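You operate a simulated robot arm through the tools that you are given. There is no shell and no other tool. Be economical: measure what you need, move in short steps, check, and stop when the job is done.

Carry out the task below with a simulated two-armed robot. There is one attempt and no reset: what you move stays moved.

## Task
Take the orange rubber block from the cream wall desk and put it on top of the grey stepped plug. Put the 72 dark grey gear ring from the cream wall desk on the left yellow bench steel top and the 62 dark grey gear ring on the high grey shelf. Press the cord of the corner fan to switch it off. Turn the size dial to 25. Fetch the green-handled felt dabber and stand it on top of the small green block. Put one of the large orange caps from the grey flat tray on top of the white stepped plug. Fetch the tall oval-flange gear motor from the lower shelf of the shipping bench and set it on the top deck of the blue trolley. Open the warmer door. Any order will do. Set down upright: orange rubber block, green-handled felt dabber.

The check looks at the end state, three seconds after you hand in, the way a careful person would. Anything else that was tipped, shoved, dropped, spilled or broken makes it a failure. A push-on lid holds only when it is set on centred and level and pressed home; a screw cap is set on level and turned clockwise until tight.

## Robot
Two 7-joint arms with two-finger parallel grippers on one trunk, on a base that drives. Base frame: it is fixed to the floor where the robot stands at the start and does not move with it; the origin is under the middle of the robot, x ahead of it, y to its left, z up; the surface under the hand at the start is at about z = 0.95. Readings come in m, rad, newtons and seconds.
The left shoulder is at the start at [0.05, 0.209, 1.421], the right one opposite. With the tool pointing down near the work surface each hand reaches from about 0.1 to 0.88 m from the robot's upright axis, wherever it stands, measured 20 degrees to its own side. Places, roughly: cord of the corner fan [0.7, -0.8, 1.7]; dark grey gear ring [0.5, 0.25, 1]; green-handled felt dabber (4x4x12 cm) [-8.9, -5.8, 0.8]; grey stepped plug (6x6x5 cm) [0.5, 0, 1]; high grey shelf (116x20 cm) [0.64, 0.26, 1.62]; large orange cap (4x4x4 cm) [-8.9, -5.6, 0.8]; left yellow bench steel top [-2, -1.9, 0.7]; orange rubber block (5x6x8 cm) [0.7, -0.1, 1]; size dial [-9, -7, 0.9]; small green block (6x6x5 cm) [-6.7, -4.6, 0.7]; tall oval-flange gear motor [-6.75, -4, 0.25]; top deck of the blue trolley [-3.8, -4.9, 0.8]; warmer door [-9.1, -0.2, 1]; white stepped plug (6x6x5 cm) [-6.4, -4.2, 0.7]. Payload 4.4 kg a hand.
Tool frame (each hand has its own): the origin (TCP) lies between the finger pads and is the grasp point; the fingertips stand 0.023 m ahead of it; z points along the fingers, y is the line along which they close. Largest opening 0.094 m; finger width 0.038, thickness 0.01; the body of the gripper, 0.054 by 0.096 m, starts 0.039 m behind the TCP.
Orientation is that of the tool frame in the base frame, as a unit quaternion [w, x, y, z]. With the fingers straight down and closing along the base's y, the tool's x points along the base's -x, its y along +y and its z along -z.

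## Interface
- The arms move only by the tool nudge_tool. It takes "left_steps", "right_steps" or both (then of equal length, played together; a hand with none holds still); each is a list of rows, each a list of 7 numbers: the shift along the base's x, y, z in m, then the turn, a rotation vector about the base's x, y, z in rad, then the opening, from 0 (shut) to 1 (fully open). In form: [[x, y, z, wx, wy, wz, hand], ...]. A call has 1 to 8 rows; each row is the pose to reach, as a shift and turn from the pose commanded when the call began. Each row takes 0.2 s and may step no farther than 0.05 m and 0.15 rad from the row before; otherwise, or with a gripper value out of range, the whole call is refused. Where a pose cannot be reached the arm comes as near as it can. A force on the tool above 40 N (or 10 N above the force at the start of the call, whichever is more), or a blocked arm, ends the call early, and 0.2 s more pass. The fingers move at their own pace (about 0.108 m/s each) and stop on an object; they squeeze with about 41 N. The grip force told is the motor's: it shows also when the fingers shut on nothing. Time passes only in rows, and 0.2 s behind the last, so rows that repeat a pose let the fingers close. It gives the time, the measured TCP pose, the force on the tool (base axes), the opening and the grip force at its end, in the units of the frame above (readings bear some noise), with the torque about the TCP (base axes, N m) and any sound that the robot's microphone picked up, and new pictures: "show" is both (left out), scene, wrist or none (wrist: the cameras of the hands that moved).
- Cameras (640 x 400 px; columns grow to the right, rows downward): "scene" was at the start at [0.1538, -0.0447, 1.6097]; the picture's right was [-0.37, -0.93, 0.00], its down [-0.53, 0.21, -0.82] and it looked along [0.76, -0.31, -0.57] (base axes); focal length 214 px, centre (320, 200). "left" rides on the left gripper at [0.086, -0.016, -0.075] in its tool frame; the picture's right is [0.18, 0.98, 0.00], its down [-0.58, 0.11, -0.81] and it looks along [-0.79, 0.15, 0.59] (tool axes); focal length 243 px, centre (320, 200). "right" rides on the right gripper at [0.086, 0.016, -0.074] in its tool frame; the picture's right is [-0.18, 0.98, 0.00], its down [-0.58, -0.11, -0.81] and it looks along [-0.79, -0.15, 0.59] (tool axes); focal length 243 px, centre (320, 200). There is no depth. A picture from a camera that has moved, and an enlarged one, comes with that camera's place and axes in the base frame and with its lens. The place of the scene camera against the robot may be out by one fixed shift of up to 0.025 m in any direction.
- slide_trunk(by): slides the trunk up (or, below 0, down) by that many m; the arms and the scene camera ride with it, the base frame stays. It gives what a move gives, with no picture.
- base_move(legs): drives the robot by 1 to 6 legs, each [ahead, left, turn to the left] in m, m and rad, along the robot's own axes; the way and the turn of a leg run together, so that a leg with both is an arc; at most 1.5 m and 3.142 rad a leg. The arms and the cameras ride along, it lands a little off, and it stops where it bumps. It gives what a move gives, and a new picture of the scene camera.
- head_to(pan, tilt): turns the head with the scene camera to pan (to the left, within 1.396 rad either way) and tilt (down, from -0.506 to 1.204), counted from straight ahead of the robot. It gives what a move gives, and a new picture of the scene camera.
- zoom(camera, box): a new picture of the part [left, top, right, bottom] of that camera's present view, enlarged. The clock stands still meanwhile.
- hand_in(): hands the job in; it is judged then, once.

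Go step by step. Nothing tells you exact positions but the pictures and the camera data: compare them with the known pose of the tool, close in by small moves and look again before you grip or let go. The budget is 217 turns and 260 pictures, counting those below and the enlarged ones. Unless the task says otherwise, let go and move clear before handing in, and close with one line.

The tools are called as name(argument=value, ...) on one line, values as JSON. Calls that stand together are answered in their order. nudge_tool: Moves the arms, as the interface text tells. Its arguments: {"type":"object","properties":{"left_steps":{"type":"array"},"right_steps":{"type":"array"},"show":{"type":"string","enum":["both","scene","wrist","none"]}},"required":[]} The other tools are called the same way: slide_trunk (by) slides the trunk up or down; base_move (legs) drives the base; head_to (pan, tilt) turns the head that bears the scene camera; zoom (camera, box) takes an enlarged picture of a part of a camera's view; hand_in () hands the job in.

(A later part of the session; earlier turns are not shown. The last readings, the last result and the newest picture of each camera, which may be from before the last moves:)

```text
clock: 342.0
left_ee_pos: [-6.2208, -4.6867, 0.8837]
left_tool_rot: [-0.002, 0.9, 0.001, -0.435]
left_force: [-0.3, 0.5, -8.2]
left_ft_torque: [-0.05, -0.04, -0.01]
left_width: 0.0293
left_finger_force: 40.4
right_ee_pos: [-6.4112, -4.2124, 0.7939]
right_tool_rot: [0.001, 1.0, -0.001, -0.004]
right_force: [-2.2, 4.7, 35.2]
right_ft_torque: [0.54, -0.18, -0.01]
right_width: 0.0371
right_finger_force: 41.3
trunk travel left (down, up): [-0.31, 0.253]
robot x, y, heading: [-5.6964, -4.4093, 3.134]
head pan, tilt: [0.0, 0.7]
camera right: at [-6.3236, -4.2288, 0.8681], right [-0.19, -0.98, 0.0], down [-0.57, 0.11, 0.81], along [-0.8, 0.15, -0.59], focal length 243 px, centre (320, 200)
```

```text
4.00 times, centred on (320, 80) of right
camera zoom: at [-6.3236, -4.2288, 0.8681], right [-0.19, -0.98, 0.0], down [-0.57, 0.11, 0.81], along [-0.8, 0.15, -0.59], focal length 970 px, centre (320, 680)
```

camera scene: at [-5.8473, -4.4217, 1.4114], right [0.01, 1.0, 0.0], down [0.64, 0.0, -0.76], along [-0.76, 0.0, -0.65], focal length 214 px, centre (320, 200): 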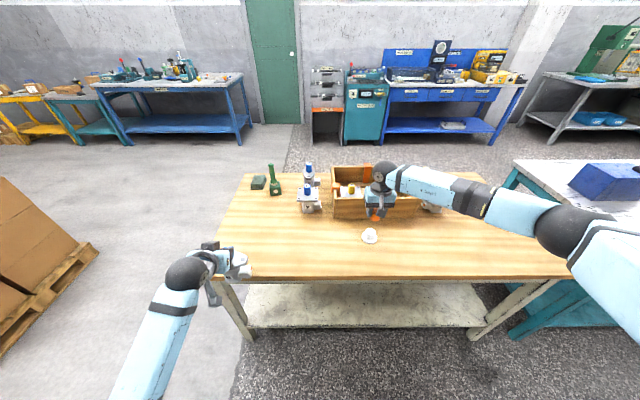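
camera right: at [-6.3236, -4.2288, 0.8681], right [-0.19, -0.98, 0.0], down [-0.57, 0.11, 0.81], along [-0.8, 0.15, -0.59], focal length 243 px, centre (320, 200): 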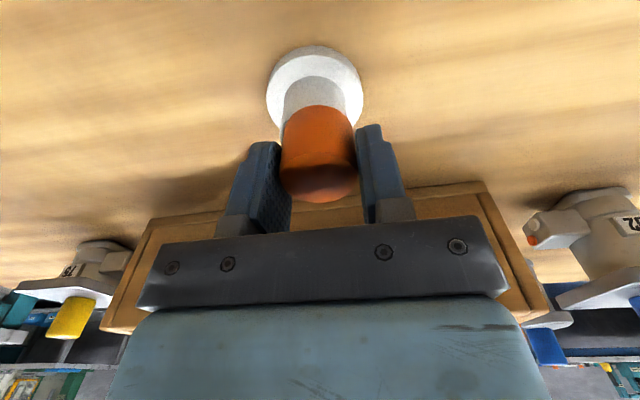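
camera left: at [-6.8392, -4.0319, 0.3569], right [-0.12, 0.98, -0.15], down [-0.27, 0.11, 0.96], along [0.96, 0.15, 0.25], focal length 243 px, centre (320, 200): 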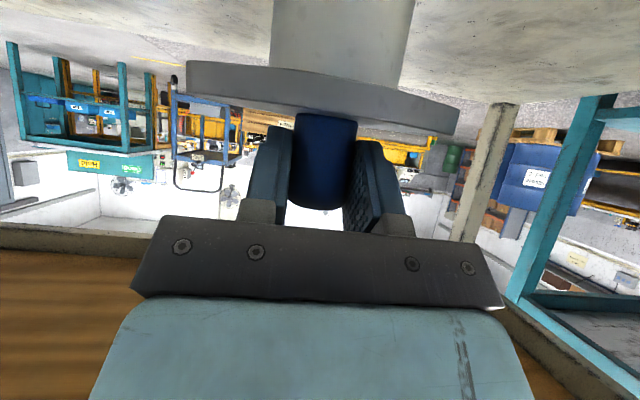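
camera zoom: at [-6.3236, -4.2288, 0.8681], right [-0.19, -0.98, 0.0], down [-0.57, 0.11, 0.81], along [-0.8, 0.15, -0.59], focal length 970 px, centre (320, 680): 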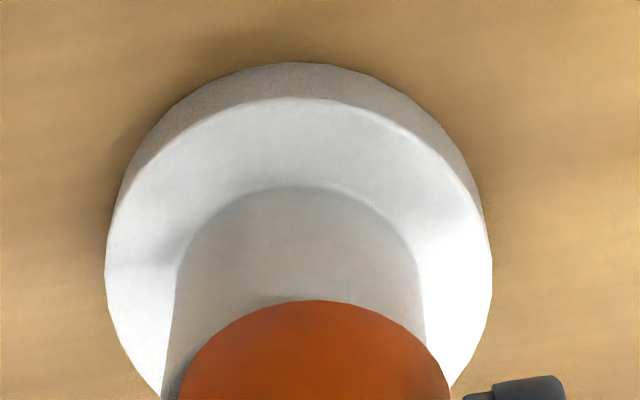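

Contact: the cap sits on the plug's top, about 2 mm off in y. I ease up, shift 2 mm and set it lightly.

nudge_tool(right_steps=[[0, 0, 0.004, 0, 0, 0, 0], [0, 0.002, 0.007, 0, 0, 0, 0], [0, 0.002, 0.007, 0, 0, 0, 0], [0, 0.002, 0.002, 0, 0, 0, 0], [0, 0.002, -0.001, 0, 0, 0, 0]], show="none")

zoom(camera="right", box=[250, 30, 390, 130])

zoom(camera="scene", box=[335, 190, 415, 260])

```text
clock: 343.2
left_ee_pos: [-6.2201, -4.6885, 0.8839]
left_tool_rot: [-0.002, 0.9, 0.002, -0.436]
left_force: [0.4, 0.4, -8.5]
left_ft_torque: [0.01, -0.09, 0.02]
left_width: 0.0292
left_finger_force: 40.9
right_ee_pos: [-6.4086, -4.2116, 0.7907]
right_tool_rot: [0.002, 1.0, 0.0, -0.003]
right_force: [-0.2, -7.9, 31.4]
right_ft_torque: [-0.3, 0.13, 0.04]
right_width: 0.0372
right_finger_force: 41.2
trunk travel left (down, up): [-0.31, 0.253]
robot x, y, heading: [-5.6973, -4.4124, 3.133]
head pan, tilt: [0.0, 0.7]
```

```text
4.00 times, centred on (320, 80) of right
camera zoom: at [-6.3221, -4.228, 0.8649], right [-0.19, -0.98, 0.0], down [-0.58, 0.11, 0.81], along [-0.8, 0.15, -0.59], focal length 970 px, centre (320, 680)
```

zoom: 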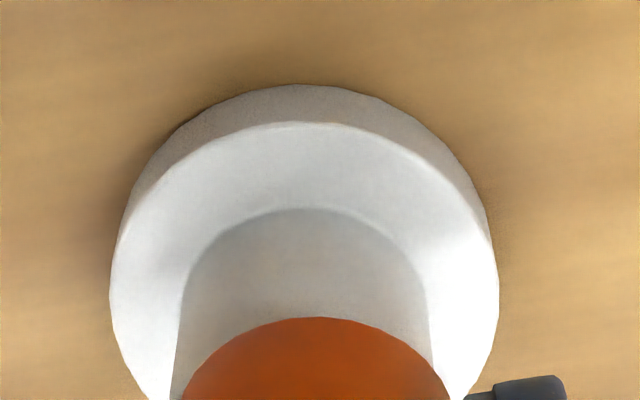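

```text
5.71 times, centred on (375, 225) of scene
camera zoom: at [-5.8426, -4.4235, 1.4123], right [0.01, 1.0, 0.0], down [0.64, 0.0, -0.77], along [-0.77, 0.01, -0.64], focal length 1226 px, centre (6, 57)
```

zoom: 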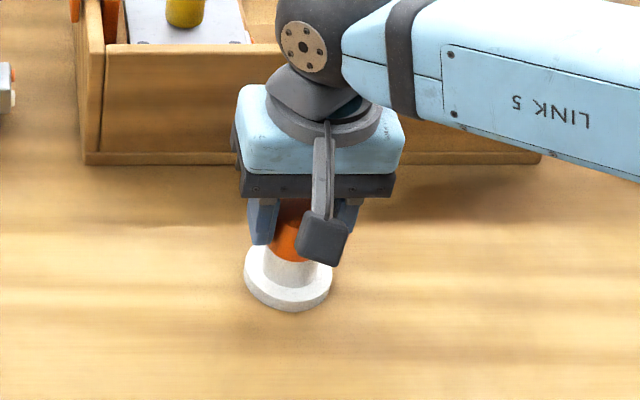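

The cap rests squarely on the plug (it slid a little in the grip). I relax the push and open.

nudge_tool(right_steps=[[0, 0, 0.002, 0, 0, 0, 0], [0, 0, 0.003, 0, 0, 0, 0], [0, 0, 0.003, 0, 0, 0, 0.65], [0, 0, 0.003, 0, 0, 0, 0.65], [0, 0, 0.003, 0, 0, 0, 0.65]], show="wrist")

```text
clock: 344.4
left_ee_pos: [-6.2234, -4.6869, 0.8819]
left_tool_rot: [-0.001, 0.901, 0.001, -0.433]
left_force: [0.0, -0.1, -8.6]
left_ft_torque: [-0.05, -0.08, 0.01]
left_width: 0.0293
left_finger_force: 41.0
right_ee_pos: [-6.4108, -4.2092, 0.7873]
right_tool_rot: [0.001, 1.0, -0.001, 0.0]
right_force: [-0.9, 0.6, -1.2]
right_ft_torque: [-0.02, -0.04, 0.0]
right_width: 0.0612
right_finger_force: 0.1
trunk travel left (down, up): [-0.31, 0.253]
robot x, y, heading: [-5.6988, -4.4149, 3.139]
head pan, tilt: [0.0, 0.7]
camera right: at [-6.3239, -4.2261, 0.8637], right [-0.19, -0.98, 0.0], down [-0.58, 0.11, 0.81], along [-0.79, 0.15, -0.59], focal length 243 px, centre (320, 200)
```

right: 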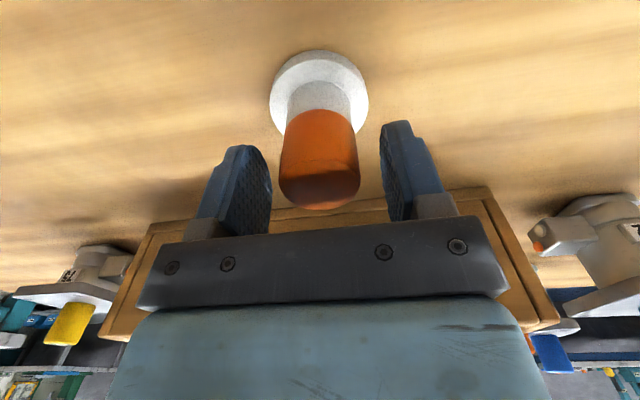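

nudge_tool(right_steps=[[0, 0, 0.03, 0, 0, 0, 0.65], [0, 0, 0.07, 0, 0, 0, 0.65], [0, 0, 0.11, 0, 0, 0, 0.65], [0.01, 0, 0.15, 0, 0, 0, 0.65], [0.05, 0.01, 0.18, 0, 0, 0, 0.65], [0.09, 0.02, 0.2, 0, 0, 0, 0.65], [0.13, 0.03, 0.21, 0, 0, 0, 0.65], [0.17, 0.04, 0.22, 0, 0, 0, 0.65]], show="none")

zoom(camera="scene", box=[310, 180, 430, 280])

```text
refused: row 5 steps farther than a row can; nothing moved
```

```text
4.00 times, centred on (370, 230) of scene
camera zoom: at [-5.8469, -4.4218, 1.4114], right [0.01, 1.0, 0.0], down [0.64, 0.0, -0.76], along [-0.76, 0.0, -0.64], focal length 858 px, centre (120, 80)
```

zoom: 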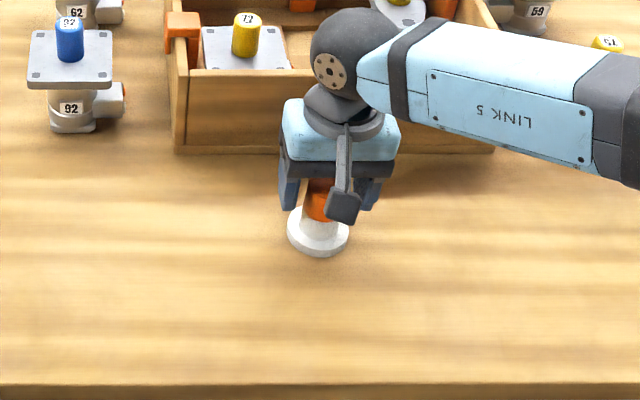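

nudge_tool(right_steps=[[0, 0, 0.03, 0, 0, 0, 0.65], [0, 0, 0.07, 0, 0, 0, 0.65], [0, 0, 0.11, 0, 0, 0, 0.65], [0.01, 0, 0.15, 0, 0, 0, 0.65], [0.045, 0.01, 0.17, 0, 0, 0, 0.65], [0.08, 0.02, 0.19, 0, 0, 0, 0.65], [0.12, 0.03, 0.2, 0, 0, 0, 0.65], [0.16, 0.04, 0.21, 0, 0, 0, 0.65]], show="none")

zoom(camera="scene", box=[310, 180, 430, 280])

```text
clock: 346.2
left_ee_pos: [-6.2214, -4.6857, 0.8832]
left_tool_rot: [-0.001, 0.901, 0.001, -0.433]
left_force: [1.1, 0.4, -9.3]
left_ft_torque: [-0.07, -0.1, -0.03]
left_width: 0.0294
left_finger_force: 40.8
right_ee_pos: [-6.2497, -4.1696, 1.0013]
right_tool_rot: [0.0, 1.0, -0.001, -0.001]
right_force: [0.2, -0.1, -0.1]
right_ft_torque: [0.0, 0.04, -0.02]
right_width: 0.061
right_finger_force: 0.0
trunk travel left (down, up): [-0.31, 0.253]
robot x, y, heading: [-5.6987, -4.4103, 3.137]
head pan, tilt: [0.0, 0.7]
```

```text
4.00 times, centred on (370, 230) of scene
camera zoom: at [-5.8458, -4.4213, 1.4116], right [0.01, 1.0, 0.0], down [0.64, 0.0, -0.77], along [-0.77, 0.0, -0.64], focal length 858 px, centre (120, 80)
```

zoom: 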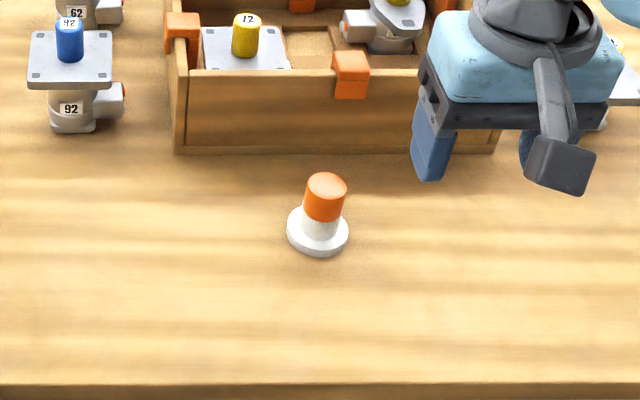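

The cap sits centred on the white plug. Now to the trolley: I back up, turn round and look.

base_move(legs=[[-0.35, 0, 0], [0, 0, -3.14]])

head_to(pan=-0.15, tilt=0.55)

zoom(camera="scene", box=[200, 60, 440, 260])

```text
clock: 355.8
left_ee_pos: [-4.8349, -4.1126, 0.8823]
left_tool_rot: [0.434, -0.019, 0.901, 0.007]
left_force: [-0.1, 0.5, -8.9]
left_ft_torque: [0.07, 0.07, 0.0]
left_width: 0.0294
left_finger_force: 40.5
right_ee_pos: [-4.7864, -4.6307, 0.9999]
right_tool_rot: [0.001, -0.02, 1.0, 0.002]
right_force: [0.3, 0.5, -0.3]
right_ft_torque: [-0.03, 0.02, 0.0]
right_width: 0.061
right_finger_force: 0.0
trunk travel left (down, up): [-0.31, 0.253]
robot x, y, heading: [-5.3486, -4.4093, 0.04]
head pan, tilt: [0.0, 0.7]
camera scene: at [-5.19, -4.4171, 1.4114], right [0.04, -1.0, 0.0], down [-0.64, -0.02, -0.76], along [0.76, 0.03, -0.64], focal length 214 px, centre (320, 200)
```

scene: 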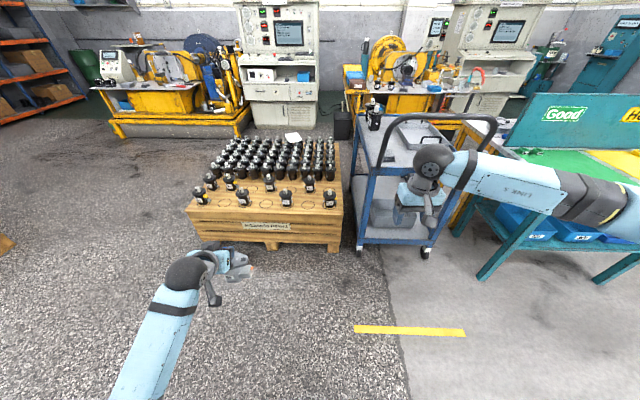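

```text
clock: 356.5
left_ee_pos: [-4.834, -4.1125, 0.8806]
left_tool_rot: [0.433, -0.019, 0.901, 0.008]
left_force: [0.2, -0.3, -9.2]
left_ft_torque: [0.0, 0.11, 0.01]
left_width: 0.0295
left_finger_force: 41.4
right_ee_pos: [-4.7866, -4.6287, 1.0008]
right_tool_rot: [0.0, -0.019, 1.0, 0.001]
right_force: [0.3, 0.1, 0.5]
right_ft_torque: [-0.01, -0.01, -0.03]
right_width: 0.0612
right_finger_force: 0.0
trunk travel left (down, up): [-0.31, 0.253]
robot x, y, heading: [-5.3466, -4.4146, 0.032]
head pan, tilt: [-0.15, 0.55]
camera scene: at [-5.1857, -4.4302, 1.4245], right [-0.11, -0.99, 0.0], down [-0.52, 0.06, -0.85], along [0.85, -0.1, -0.52], focal length 214 px, centre (320, 200)
```

scene: 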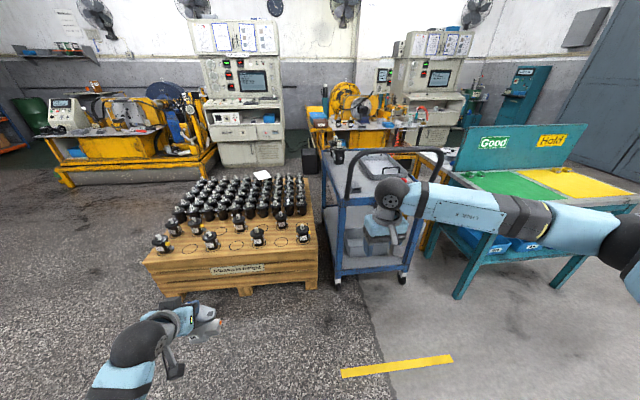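

```text
2.00 times, centred on (320, 160) of scene
camera zoom: at [-5.1857, -4.4302, 1.4245], right [-0.11, -0.99, 0.0], down [-0.52, 0.06, -0.85], along [0.85, -0.1, -0.52], focal length 429 px, centre (320, 280)
```

zoom: 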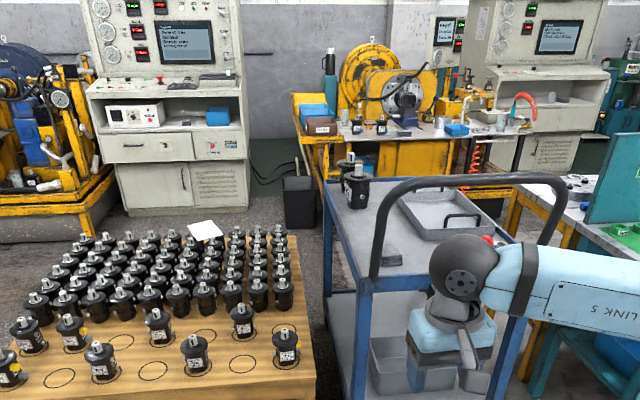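

The trolley has a U-shaped handle at its near end, with the deck behind it. I line up with it and look down on the deck.

base_move(legs=[[0, -0.6, -0.035], [0.2, 0, 0]])

slide_trunk(by=0.2)

nudge_tool(right_steps=[[-0.04, -0.02, 0, 0, 0, 0, 0.65], [-0.08, -0.04, 0, 0, 0, 0, 0.65], [-0.12, -0.06, 0, 0, 0, 0, 0.65], [-0.16, -0.08, 0, 0, 0, 0, 0.65]], show="none")

head_to(pan=0.15, tilt=0.65)

zoom(camera="left", box=[0, 0, 640, 400])

```text
clock: 363.4
left_ee_pos: [-4.6158, -4.7365, 0.8812]
left_tool_rot: [0.432, 0.004, 0.902, -0.004]
left_force: [0.1, 0.2, -8.1]
left_ft_torque: [-0.02, 0.09, -0.02]
left_width: 0.0293
left_finger_force: 41.3
right_ee_pos: [-4.5925, -5.2561, 1.0005]
right_tool_rot: [0.0, 0.006, 1.0, 0.001]
right_force: [-0.2, -0.2, 0.1]
right_ft_torque: [0.02, 0.01, -0.01]
right_width: 0.061
right_finger_force: 0.0
trunk travel left (down, up): [-0.31, 0.253]
robot x, y, heading: [-5.1406, -5.0031, -0.013]
head pan, tilt: [-0.15, 0.55]
camera scene: at [-4.9805, -5.0362, 1.4244], right [-0.16, -0.99, 0.0], down [-0.52, 0.09, -0.85], along [0.84, -0.14, -0.52], focal length 214 px, centre (320, 200)
```

scene: 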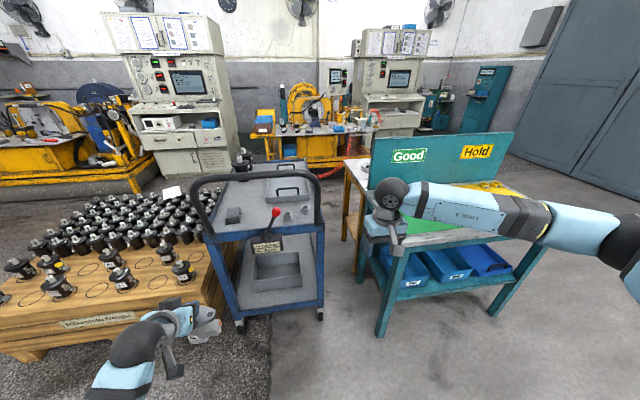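

```text
clock: 365.5
left_ee_pos: [-4.6152, -4.737, 1.0812]
left_tool_rot: [0.433, 0.003, 0.901, -0.003]
left_force: [-0.4, 1.0, -8.7]
left_ft_torque: [0.11, 0.13, 0.02]
left_width: 0.0294
left_finger_force: 40.5
right_ee_pos: [-4.5926, -5.2553, 1.2002]
right_tool_rot: [0.0, 0.007, 1.0, 0.001]
right_force: [-0.6, 0.5, 0.1]
right_ft_torque: [-0.04, 0.0, 0.0]
right_width: 0.0611
right_finger_force: 0.0
trunk travel left (down, up): [-0.51, 0.053]
robot x, y, heading: [-5.14, -5.0077, -0.017]
head pan, tilt: [-0.15, 0.55]
```

```text
clock: 366.5
left_ee_pos: [-4.6177, -4.7377, 1.0835]
left_tool_rot: [0.434, 0.004, 0.901, -0.003]
left_force: [-0.9, 0.0, -7.6]
left_ft_torque: [0.09, 0.1, 0.03]
left_width: 0.029
left_finger_force: 40.8
right_ee_pos: [-4.7554, -5.3359, 1.2015]
right_tool_rot: [0.001, 0.006, 1.0, 0.001]
right_force: [-0.6, 0.6, 0.6]
right_ft_torque: [0.03, -0.02, -0.01]
right_width: 0.0608
right_finger_force: 0.0
trunk travel left (down, up): [-0.51, 0.053]
robot x, y, heading: [-5.1434, -5.0083, -0.017]
head pan, tilt: [-0.15, 0.55]
```

```text
clock: 367.3
left_ee_pos: [-4.615, -4.7368, 1.082]
left_tool_rot: [0.433, 0.003, 0.901, -0.004]
left_force: [0.2, -0.5, -9.2]
left_ft_torque: [0.08, 0.1, 0.02]
left_width: 0.0292
left_finger_force: 41.2
right_ee_pos: [-4.7523, -5.3353, 1.2009]
right_tool_rot: [0.0, 0.006, 1.0, 0.001]
right_force: [0.1, -0.2, -0.8]
right_ft_torque: [-0.02, -0.04, 0.0]
right_width: 0.0611
right_finger_force: 0.1
trunk travel left (down, up): [-0.51, 0.053]
robot x, y, heading: [-5.1417, -5.0092, -0.017]
head pan, tilt: [0.15, 0.649]
camera scene: at [-4.9831, -5.0095, 1.6157], right [0.13, -0.99, 0.0], down [-0.6, -0.08, -0.8], along [0.79, 0.11, -0.61], focal length 214 px, centre (320, 200)
```

scene: 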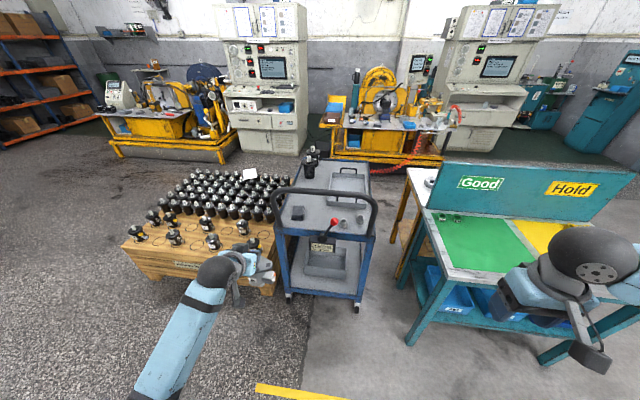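

```text
1.00 times, centred on (320, 200) of left (not enlarged: the box is as wide or as high as the picture)
camera zoom: at [-4.7268, -4.7516, 1.0608], right [-0.11, 0.98, -0.15], down [-0.26, 0.12, 0.96], along [0.96, 0.14, 0.25], focal length 243 px, centre (320, 200)
```

zoom: 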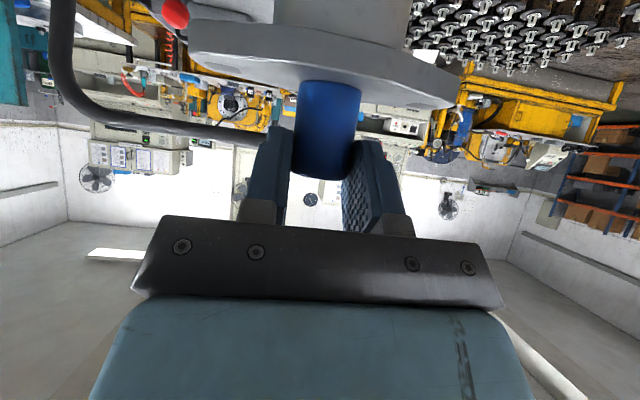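

zoom(camera="scene", box=[245, 140, 405, 310])

```text
2.35 times, centred on (325, 225) of scene
camera zoom: at [-4.9831, -5.0095, 1.6157], right [0.13, -0.99, 0.0], down [-0.6, -0.08, -0.8], along [0.79, 0.11, -0.61], focal length 505 px, centre (308, 141)
```

zoom: 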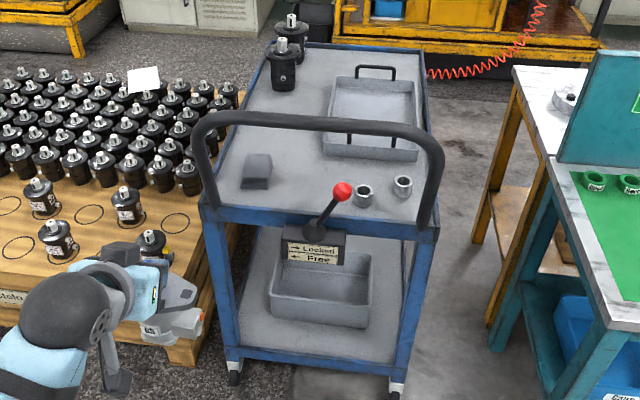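

Deck is clear. I'll pass the motor over the handle bar (z≈1.09) and set it at about (−3.86,−4.825), between slab, tray and black motor. First I raise the hand.

nudge_tool(left_steps=[[0, -0.015, 0.04, 0, 0, 0, 0], [0, -0.03, 0.08, 0, 0, 0, 0], [0, -0.045, 0.12, 0, 0, 0, 0], [0, -0.06, 0.16, 0, 0, 0, 0], [0, -0.075, 0.19, 0, 0, 0, 0], [0, -0.088, 0.2, 0, 0, 0, 0]], show="none")

base_move(legs=[[0.5, 0, 0.015]])

zoom(camera="scene", box=[200, 140, 440, 390])

```text
clock: 368.7
left_ee_pos: [-4.6154, -4.8255, 1.2813]
left_tool_rot: [0.432, 0.004, 0.902, -0.003]
left_force: [-0.7, -0.3, -8.7]
left_ft_torque: [0.05, 0.1, 0.0]
left_width: 0.0295
left_finger_force: 41.0
right_ee_pos: [-4.7532, -5.3357, 1.2019]
right_tool_rot: [0.0, 0.006, 1.0, 0.001]
right_force: [0.2, 1.5, -0.8]
right_ft_torque: [0.02, -0.02, -0.01]
right_width: 0.0613
right_finger_force: 0.1
trunk travel left (down, up): [-0.51, 0.053]
robot x, y, heading: [-5.1411, -5.0084, -0.016]
head pan, tilt: [0.15, 0.649]
```

```text
clock: 371.6
left_ee_pos: [-4.1237, -4.832, 1.2804]
left_tool_rot: [0.433, 0.003, 0.901, -0.003]
left_force: [0.3, 1.0, -9.1]
left_ft_torque: [0.05, 0.11, -0.03]
left_width: 0.0293
left_finger_force: 41.1
right_ee_pos: [-4.2623, -5.3422, 1.2017]
right_tool_rot: [0.0, 0.006, 1.0, 0.001]
right_force: [0.7, 0.5, 0.7]
right_ft_torque: [0.02, 0.01, 0.02]
right_width: 0.0611
right_finger_force: 0.1
trunk travel left (down, up): [-0.51, 0.053]
robot x, y, heading: [-4.6551, -5.0201, -0.012]
head pan, tilt: [0.15, 0.649]
camera scene: at [-4.4929, -5.0169, 1.6158], right [0.14, -0.99, 0.0], down [-0.6, -0.08, -0.8], along [0.79, 0.11, -0.6], focal length 214 px, centre (320, 200)
```

scene: 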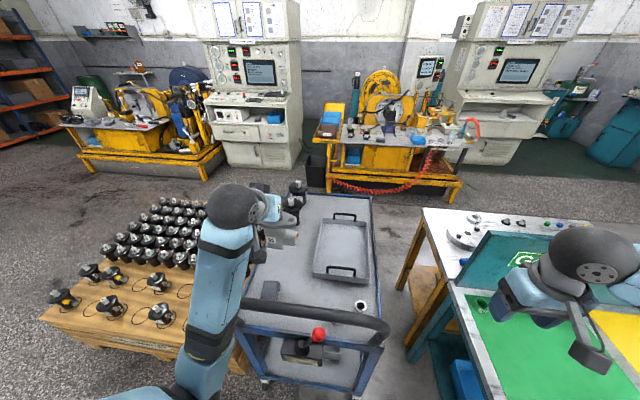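

```text
1.60 times, centred on (320, 265) of scene
camera zoom: at [-4.4929, -5.0169, 1.6158], right [0.14, -0.99, 0.0], down [-0.6, -0.08, -0.8], along [0.79, 0.11, -0.6], focal length 343 px, centre (320, 96)
```

zoom: 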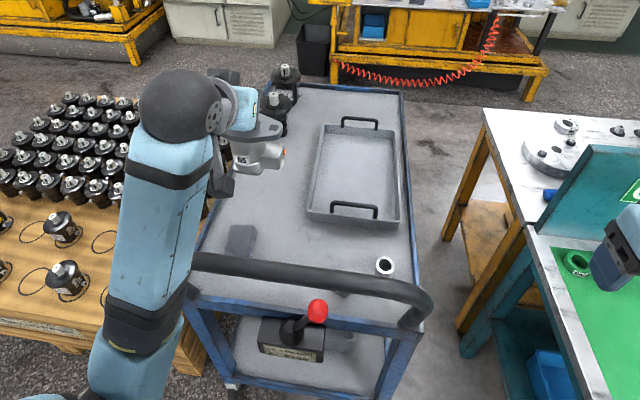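

Lowering there would put my forearm into the handle bar. Instead I back out and will insert the motor through the U under the bar, placing it just inside the near end.

base_move(legs=[[-0.5, 0, 0]])

slide_trunk(by=-0.25)

head_to(pan=0.15, tilt=0.55)

zoom(camera="scene", box=[240, 130, 420, 290])

```text
clock: 374.6
left_ee_pos: [-4.621, -4.8258, 1.279]
left_tool_rot: [0.433, 0.005, 0.901, -0.004]
left_force: [0.1, 0.1, -9.2]
left_ft_torque: [0.06, 0.11, 0.03]
left_width: 0.0295
left_finger_force: 41.5
right_ee_pos: [-4.7616, -5.3356, 1.2012]
right_tool_rot: [0.001, 0.006, 1.0, 0.001]
right_force: [-0.3, 0.5, -0.1]
right_ft_torque: [0.0, 0.01, -0.01]
right_width: 0.0612
right_finger_force: 0.1
trunk travel left (down, up): [-0.51, 0.053]
robot x, y, heading: [-5.1503, -5.0043, -0.018]
head pan, tilt: [0.15, 0.649]
camera scene: at [-4.9912, -5.0096, 1.6157], right [0.13, -0.99, 0.0], down [-0.6, -0.08, -0.8], along [0.79, 0.11, -0.61], focal length 214 px, centre (320, 200)
```

scene: 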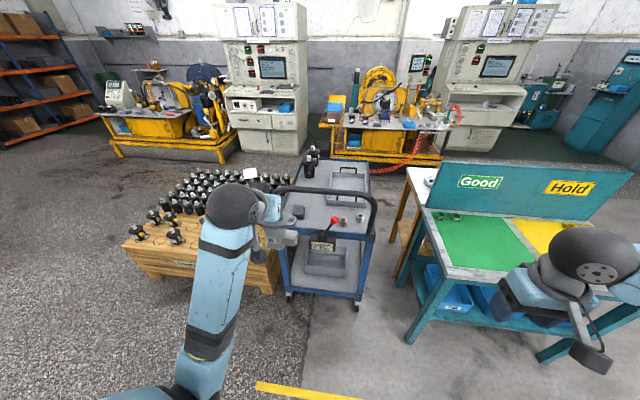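

```text
clock: 377.2
left_ee_pos: [-4.6213, -4.8249, 1.0265]
left_tool_rot: [0.433, 0.005, 0.901, -0.002]
left_force: [-0.4, 0.8, -9.1]
left_ft_torque: [0.05, 0.07, -0.01]
left_width: 0.0293
left_finger_force: 40.5
right_ee_pos: [-4.7608, -5.3369, 0.9463]
right_tool_rot: [-0.002, 0.007, 1.0, 0.001]
right_force: [0.7, -0.2, -1.0]
right_ft_torque: [-0.04, 0.01, 0.01]
right_width: 0.061
right_finger_force: 0.0
trunk travel left (down, up): [-0.26, 0.303]
robot x, y, heading: [-5.1484, -5.0097, -0.015]
head pan, tilt: [0.15, 0.649]
```

```text
clock: 377.8
left_ee_pos: [-4.6223, -4.8242, 1.0298]
left_tool_rot: [0.433, 0.004, 0.902, -0.001]
left_force: [-0.9, -0.3, -9.3]
left_ft_torque: [0.01, 0.07, 0.0]
left_width: 0.0294
left_finger_force: 41.1
right_ee_pos: [-4.763, -5.3365, 0.9507]
right_tool_rot: [0.001, 0.007, 1.0, 0.0]
right_force: [0.1, -0.8, -0.2]
right_ft_torque: [-0.01, 0.01, -0.01]
right_width: 0.061
right_finger_force: 0.1
trunk travel left (down, up): [-0.26, 0.303]
robot x, y, heading: [-5.1499, -5.0078, -0.019]
head pan, tilt: [0.15, 0.55]
camera scene: at [-4.989, -5.0092, 1.3742], right [0.13, -0.99, 0.0], down [-0.52, -0.07, -0.85], along [0.84, 0.11, -0.52], focal length 214 px, centre (320, 200)
```

scene: 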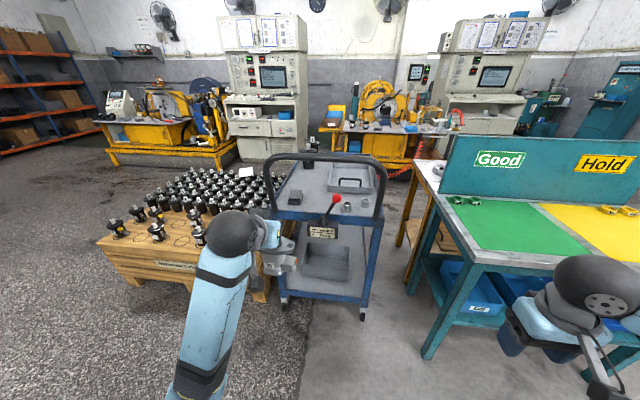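

```text
2.50 times, centred on (330, 210) of scene
camera zoom: at [-4.989, -5.0092, 1.3742], right [0.13, -0.99, 0.0], down [-0.52, -0.07, -0.85], along [0.84, 0.11, -0.52], focal length 536 px, centre (295, 175)
```

zoom: 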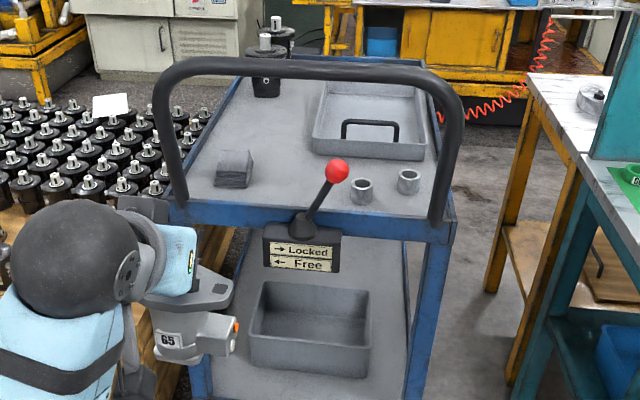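

I see a better way: approach diagonally past the left handle leg (heading −0.6) so the arm never crosses the bar. I reposition the base for that.

base_move(legs=[[0.186, 0.683, 0], [0, 0, -0.582]])

head_to(pan=0.0, tilt=0.6)

```text
clock: 385.9
left_ee_pos: [-4.4022, -4.4678, 1.0289]
left_tool_rot: [0.414, 0.265, 0.862, -0.125]
left_force: [0.2, -0.5, -9.4]
left_ft_torque: [0.08, 0.07, -0.04]
left_width: 0.0293
left_finger_force: 41.6
right_ee_pos: [-4.8025, -4.8142, 0.9505]
right_tool_rot: [0.001, 0.297, 0.955, 0.001]
right_force: [-0.2, 0.0, 0.6]
right_ft_torque: [0.0, -0.01, -0.02]
right_width: 0.061
right_finger_force: 0.0
trunk travel left (down, up): [-0.26, 0.303]
robot x, y, heading: [-4.9465, -4.3249, -0.607]
head pan, tilt: [0.15, 0.55]
camera scene: at [-4.8034, -4.4163, 1.3745], right [-0.44, -0.9, 0.0], down [-0.47, 0.23, -0.85], along [0.77, -0.37, -0.52], focal length 214 px, centre (320, 200)
```

scene: 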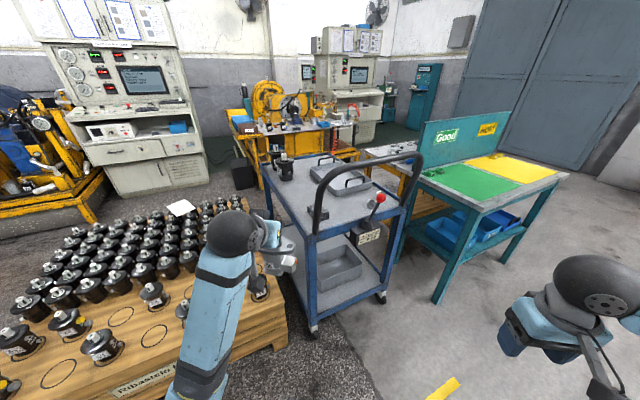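

```text
clock: 386.6
left_ee_pos: [-4.4031, -4.4671, 1.0288]
left_tool_rot: [0.415, 0.265, 0.861, -0.126]
left_force: [0.0, -0.3, -8.2]
left_ft_torque: [0.09, 0.05, -0.02]
left_width: 0.0293
left_finger_force: 41.1
right_ee_pos: [-4.802, -4.8138, 0.9521]
right_tool_rot: [0.0, 0.297, 0.955, 0.0]
right_force: [-0.7, -0.3, 0.3]
right_ft_torque: [-0.04, 0.01, 0.01]
right_width: 0.0613
right_finger_force: 0.0
trunk travel left (down, up): [-0.26, 0.303]
robot x, y, heading: [-4.9442, -4.3262, -0.602]
head pan, tilt: [0.0, 0.6]
camera scene: at [-4.8111, -4.427, 1.37], right [-0.57, -0.82, 0.0], down [-0.47, 0.32, -0.82], along [0.68, -0.47, -0.57], focal length 214 px, centre (320, 200)
```

scene: 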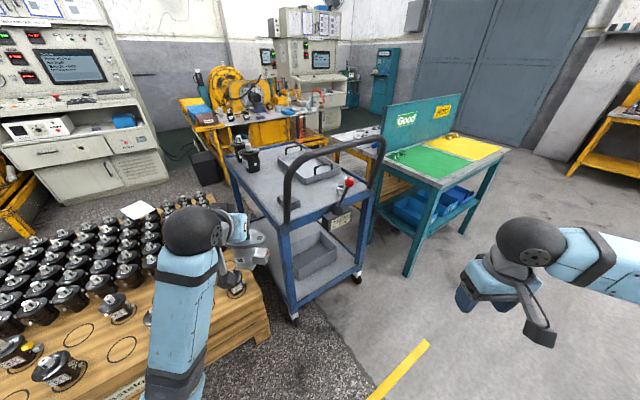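

The deck's left flank is open this way. I advance the base 0.25 m and recheck.

base_move(legs=[[0.25, 0, 0]])

zoom(camera="scene", box=[140, 120, 400, 330])

```text
clock: 388.4
left_ee_pos: [-4.1958, -4.6085, 1.0296]
left_tool_rot: [0.414, 0.266, 0.861, -0.127]
left_force: [3.8, 7.7, -5.4]
left_ft_torque: [0.88, -0.33, 0.05]
left_width: 0.0292
left_finger_force: 41.0
right_ee_pos: [-4.5966, -4.9569, 0.9517]
right_tool_rot: [0.001, 0.296, 0.955, 0.001]
right_force: [0.8, -0.5, -0.4]
right_ft_torque: [0.01, -0.02, 0.03]
right_width: 0.061
right_finger_force: 0.0
trunk travel left (down, up): [-0.26, 0.303]
robot x, y, heading: [-4.7385, -4.4695, -0.608]
head pan, tilt: [0.0, 0.6]
camera scene: at [-4.6043, -4.5691, 1.3701], right [-0.57, -0.82, 0.0], down [-0.47, 0.32, -0.82], along [0.68, -0.47, -0.57], focal length 214 px, centre (320, 200)
```

scene: 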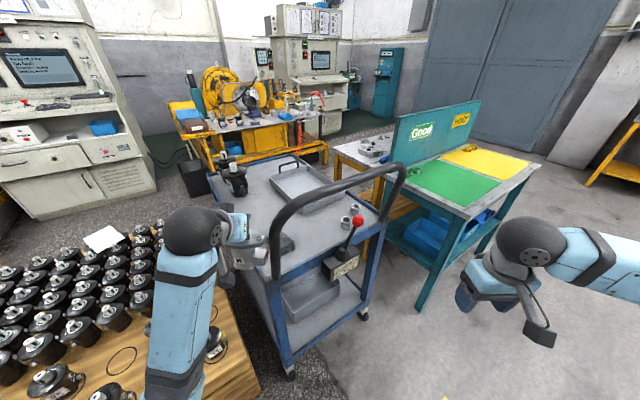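

```text
1.90 times, centred on (270, 225) of scene
camera zoom: at [-4.6043, -4.5691, 1.3701], right [-0.57, -0.82, 0.0], down [-0.47, 0.32, -0.82], along [0.68, -0.47, -0.57], focal length 408 px, centre (415, 152)
```

zoom: 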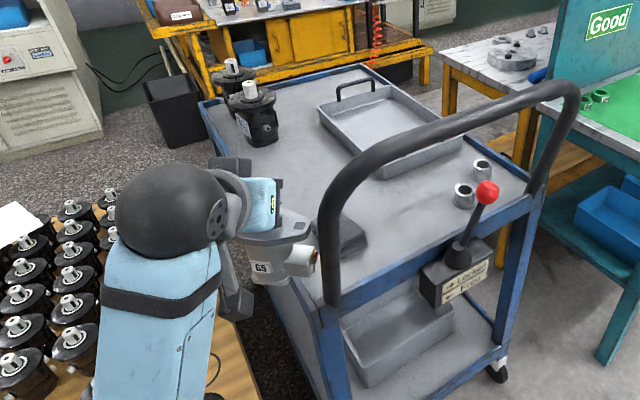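

The motor's side port has just touched the handle leg (8 N). I shift the hand 5 cm to its left, away from it.

nudge_tool(left_steps=[[0.014, 0.02, 0.005, 0, 0, 0, 0], [0.028, 0.041, 0.01, 0, 0, 0, 0], [0.034, 0.05, 0.01, 0, 0, 0, 0]], show="scene")

zoom(camera="scene", box=[140, 120, 400, 330])

```text
clock: 389.2
left_ee_pos: [-4.1604, -4.5583, 1.0391]
left_tool_rot: [0.414, 0.265, 0.861, -0.126]
left_force: [-0.1, -0.2, -9.2]
left_ft_torque: [0.09, 0.07, 0.02]
left_width: 0.0295
left_finger_force: 40.4
right_ee_pos: [-4.5958, -4.9578, 0.951]
right_tool_rot: [0.0, 0.296, 0.955, 0.001]
right_force: [-0.6, 0.2, 0.3]
right_ft_torque: [0.0, 0.02, 0.01]
right_width: 0.0607
right_finger_force: 0.0
trunk travel left (down, up): [-0.26, 0.303]
robot x, y, heading: [-4.7363, -4.467, -0.608]
head pan, tilt: [0.0, 0.6]
camera scene: at [-4.6045, -4.5695, 1.37], right [-0.57, -0.82, 0.0], down [-0.47, 0.32, -0.82], along [0.68, -0.47, -0.57], focal length 214 px, centre (320, 200)
```

scene: 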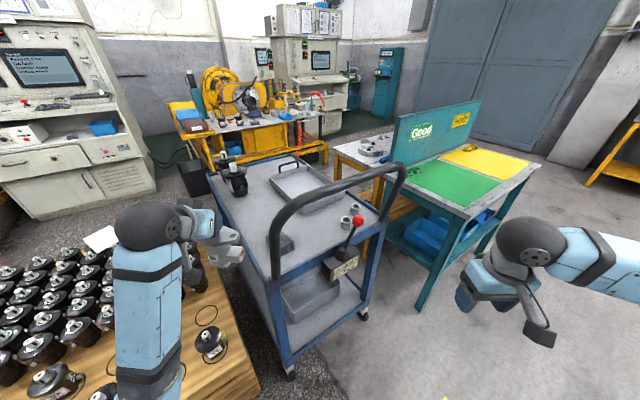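

```text
1.90 times, centred on (270, 225) of scene
camera zoom: at [-4.6045, -4.5695, 1.37], right [-0.57, -0.82, 0.0], down [-0.47, 0.32, -0.82], along [0.68, -0.47, -0.57], focal length 408 px, centre (415, 152)
```

zoom: 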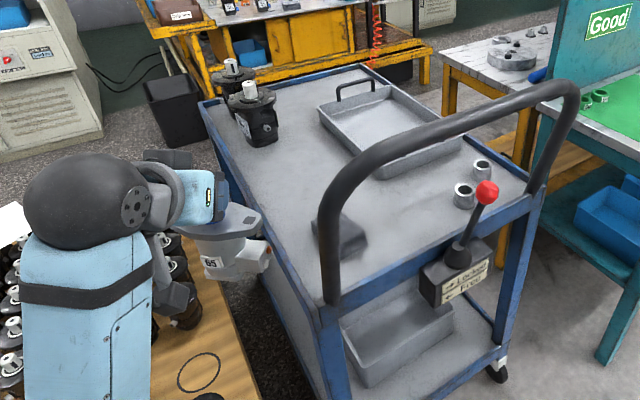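

Clear. I carry the motor over the deck to about (−3.90,−4.76), keeping height, then look.

nudge_tool(left_steps=[[0.037, -0.028, 0, 0, 0, 0, 0], [0.074, -0.057, 0, 0, 0, 0, 0], [0.111, -0.086, 0, 0, 0, 0, 0], [0.148, -0.115, 0, 0, 0, 0, 0], [0.185, -0.145, 0, 0, 0, 0, 0], [0.222, -0.175, 0, 0, 0, 0, 0], [0.258, -0.202, -0.02, 0, 0, 0, 0]], show="both")

zoom(camera="scene", box=[140, 120, 400, 330])

```text
clock: 390.8
left_ee_pos: [-3.9019, -4.7606, 1.0171]
left_tool_rot: [0.412, 0.266, 0.862, -0.125]
left_force: [0.3, -0.9, -9.9]
left_ft_torque: [0.06, 0.03, 0.02]
left_width: 0.0294
left_finger_force: 41.1
right_ee_pos: [-4.5948, -4.9575, 0.9493]
right_tool_rot: [-0.001, 0.296, 0.955, 0.0]
right_force: [0.1, -0.2, 0.0]
right_ft_torque: [-0.01, 0.03, 0.03]
right_width: 0.0611
right_finger_force: 0.1
trunk travel left (down, up): [-0.26, 0.303]
robot x, y, heading: [-4.7385, -4.4714, -0.604]
head pan, tilt: [0.0, 0.6]
camera scene: at [-4.6031, -4.5708, 1.3697], right [-0.57, -0.82, 0.0], down [-0.47, 0.32, -0.82], along [0.68, -0.47, -0.57], focal length 214 px, centre (320, 200)
camera left: at [-4.004, -4.7103, 0.9969], right [0.46, 0.88, -0.14], down [-0.16, 0.24, 0.96], along [0.88, -0.42, 0.25], focal length 243 px, centre (320, 200)
```

scene: 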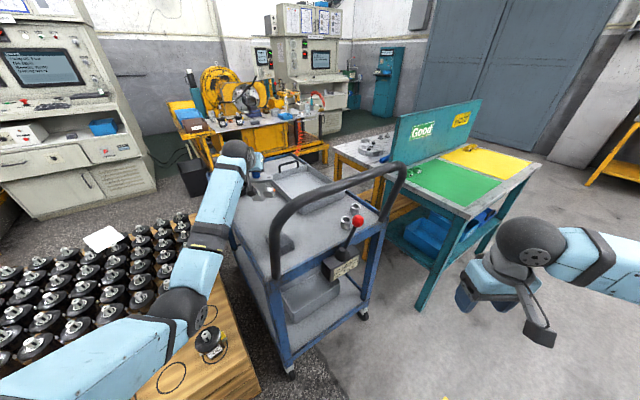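
left: 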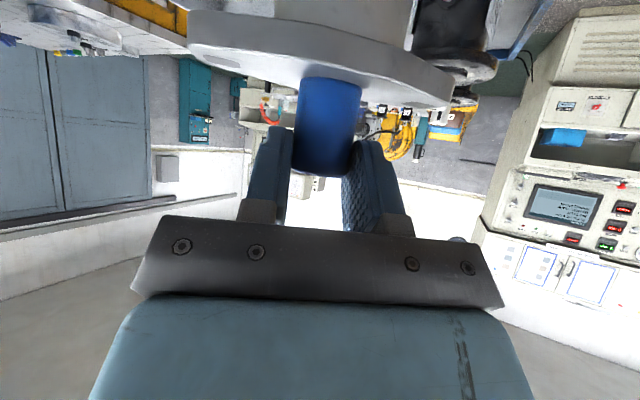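

```text
1.90 times, centred on (270, 225) of scene
camera zoom: at [-4.6031, -4.5708, 1.3697], right [-0.57, -0.82, 0.0], down [-0.47, 0.32, -0.82], along [0.68, -0.47, -0.57], focal length 408 px, centre (415, 152)
```

zoom: 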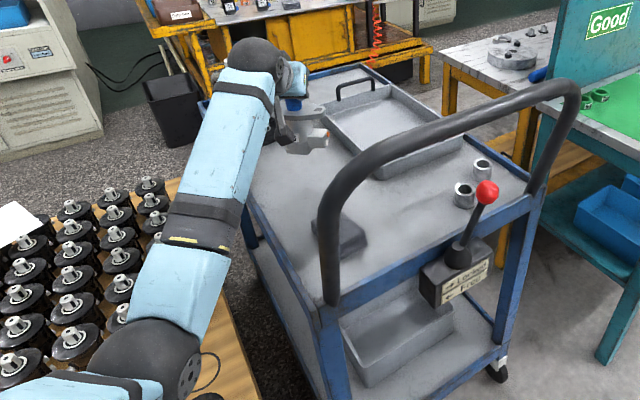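

Below is free deck. I lower toward it.

nudge_tool(left_steps=[[0, 0, -0.03, 0, 0, 0, 0], [0, 0, -0.06, 0, 0, 0, 0], [0, 0, -0.08, 0, 0, 0, 0], [0, 0, -0.09, 0, 0, 0, 0]], show="scene")

zoom(camera="scene", box=[180, 130, 340, 270])

```text
clock: 391.8
left_ee_pos: [-3.9046, -4.7601, 0.9276]
left_tool_rot: [0.413, 0.266, 0.862, -0.125]
left_force: [0.1, 0.9, -8.9]
left_ft_torque: [0.08, 0.03, -0.01]
left_width: 0.0289
left_finger_force: 40.7
right_ee_pos: [-4.5966, -4.9562, 0.9513]
right_tool_rot: [0.0, 0.296, 0.955, 0.001]
right_force: [-0.5, 0.5, 0.3]
right_ft_torque: [0.06, -0.01, -0.01]
right_width: 0.0612
right_finger_force: 0.1
trunk travel left (down, up): [-0.26, 0.303]
robot x, y, heading: [-4.7393, -4.4663, -0.602]
head pan, tilt: [0.0, 0.6]
camera scene: at [-4.6041, -4.57, 1.37], right [-0.57, -0.82, 0.0], down [-0.47, 0.32, -0.82], along [0.68, -0.47, -0.57], focal length 214 px, centre (320, 200)
```

scene: 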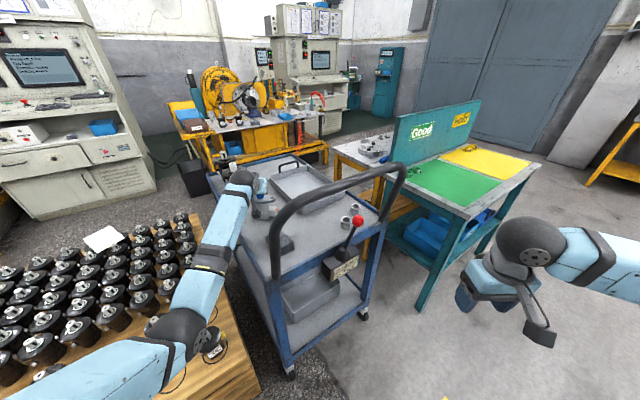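

```text
2.86 times, centred on (260, 200) of scene
camera zoom: at [-4.6041, -4.57, 1.37], right [-0.57, -0.82, 0.0], down [-0.47, 0.32, -0.82], along [0.68, -0.47, -0.57], focal length 613 px, centre (491, 200)
```

zoom: 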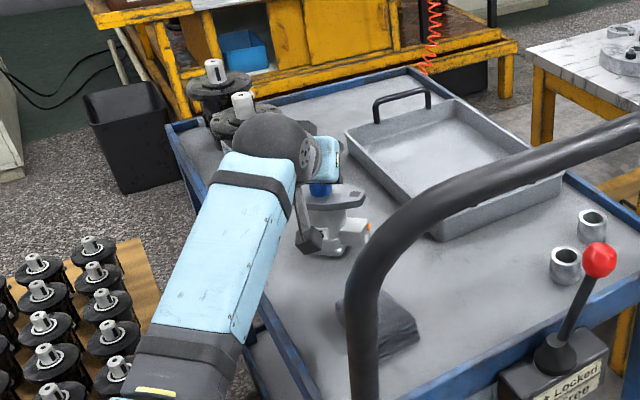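

nudge_tool(left_steps=[[0, 0, -0.004, 0, 0, 0, 0], [0, 0, -0.008, 0, 0, 0, 0], [0, 0, -0.011, 0, 0, 0, 0], [0, 0, -0.014, 0, 0, 0, 0]], show="none")

```text
clock: 392.8
left_ee_pos: [-3.9061, -4.7592, 0.9237]
left_tool_rot: [0.419, 0.265, 0.859, -0.127]
left_force: [1.7, 2.1, 20.8]
left_ft_torque: [0.19, 0.44, 0.02]
left_width: 0.0293
left_finger_force: 40.7
right_ee_pos: [-4.599, -4.9562, 0.9525]
right_tool_rot: [0.003, 0.297, 0.955, 0.001]
right_force: [0.3, 0.8, 0.1]
right_ft_torque: [-0.06, 0.04, -0.01]
right_width: 0.0609
right_finger_force: 0.1
trunk travel left (down, up): [-0.26, 0.303]
robot x, y, heading: [-4.7392, -4.4658, -0.611]
head pan, tilt: [0.0, 0.6]
```

Motor is on the deck. I ease off and open the fingers.

nudge_tool(left_steps=[[0, 0, 0.006, 0, 0, 0, 0], [0, 0, 0.009, 0, 0, 0, 0], [0, 0, 0.009, 0, 0, 0, 0.7], [0, 0, 0.009, 0, 0, 0, 0.7], [0, 0, 0.009, 0, 0, 0, 0.7]], show="wrist")

zoom(camera="scene", box=[180, 130, 340, 270])

```text
clock: 394.0
left_ee_pos: [-3.9048, -4.7605, 0.9244]
left_tool_rot: [0.414, 0.266, 0.861, -0.125]
left_force: [0.1, 0.2, -0.7]
left_ft_torque: [-0.03, -0.02, -0.03]
left_width: 0.066
left_finger_force: 0.0
right_ee_pos: [-4.597, -4.9575, 0.9514]
right_tool_rot: [0.0, 0.296, 0.955, 0.001]
right_force: [0.2, 0.0, -0.6]
right_ft_torque: [0.0, -0.02, 0.0]
right_width: 0.0611
right_finger_force: 0.0
trunk travel left (down, up): [-0.26, 0.303]
robot x, y, heading: [-4.7372, -4.469, -0.607]
head pan, tilt: [0.0, 0.6]
camera left: at [-4.006, -4.7097, 0.9039], right [0.46, 0.88, -0.14], down [-0.16, 0.24, 0.96], along [0.87, -0.42, 0.25], focal length 243 px, centre (320, 200)
```

left: 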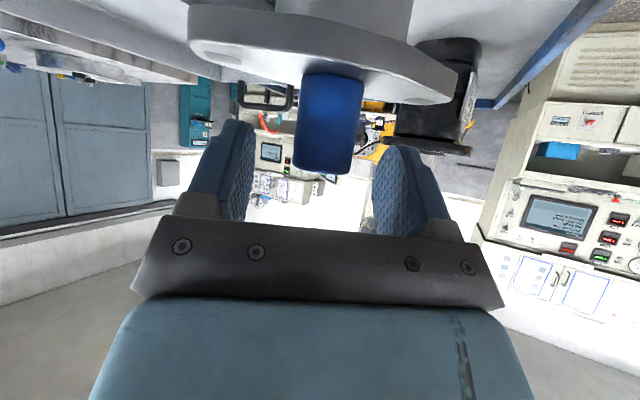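

```text
2.86 times, centred on (260, 200) of scene
camera zoom: at [-4.6055, -4.5696, 1.3702], right [-0.57, -0.82, 0.0], down [-0.46, 0.32, -0.83], along [0.68, -0.47, -0.56], focal length 613 px, centre (491, 200)
```

zoom: 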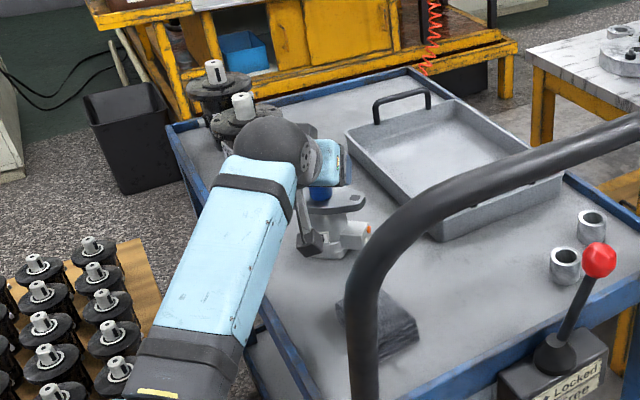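

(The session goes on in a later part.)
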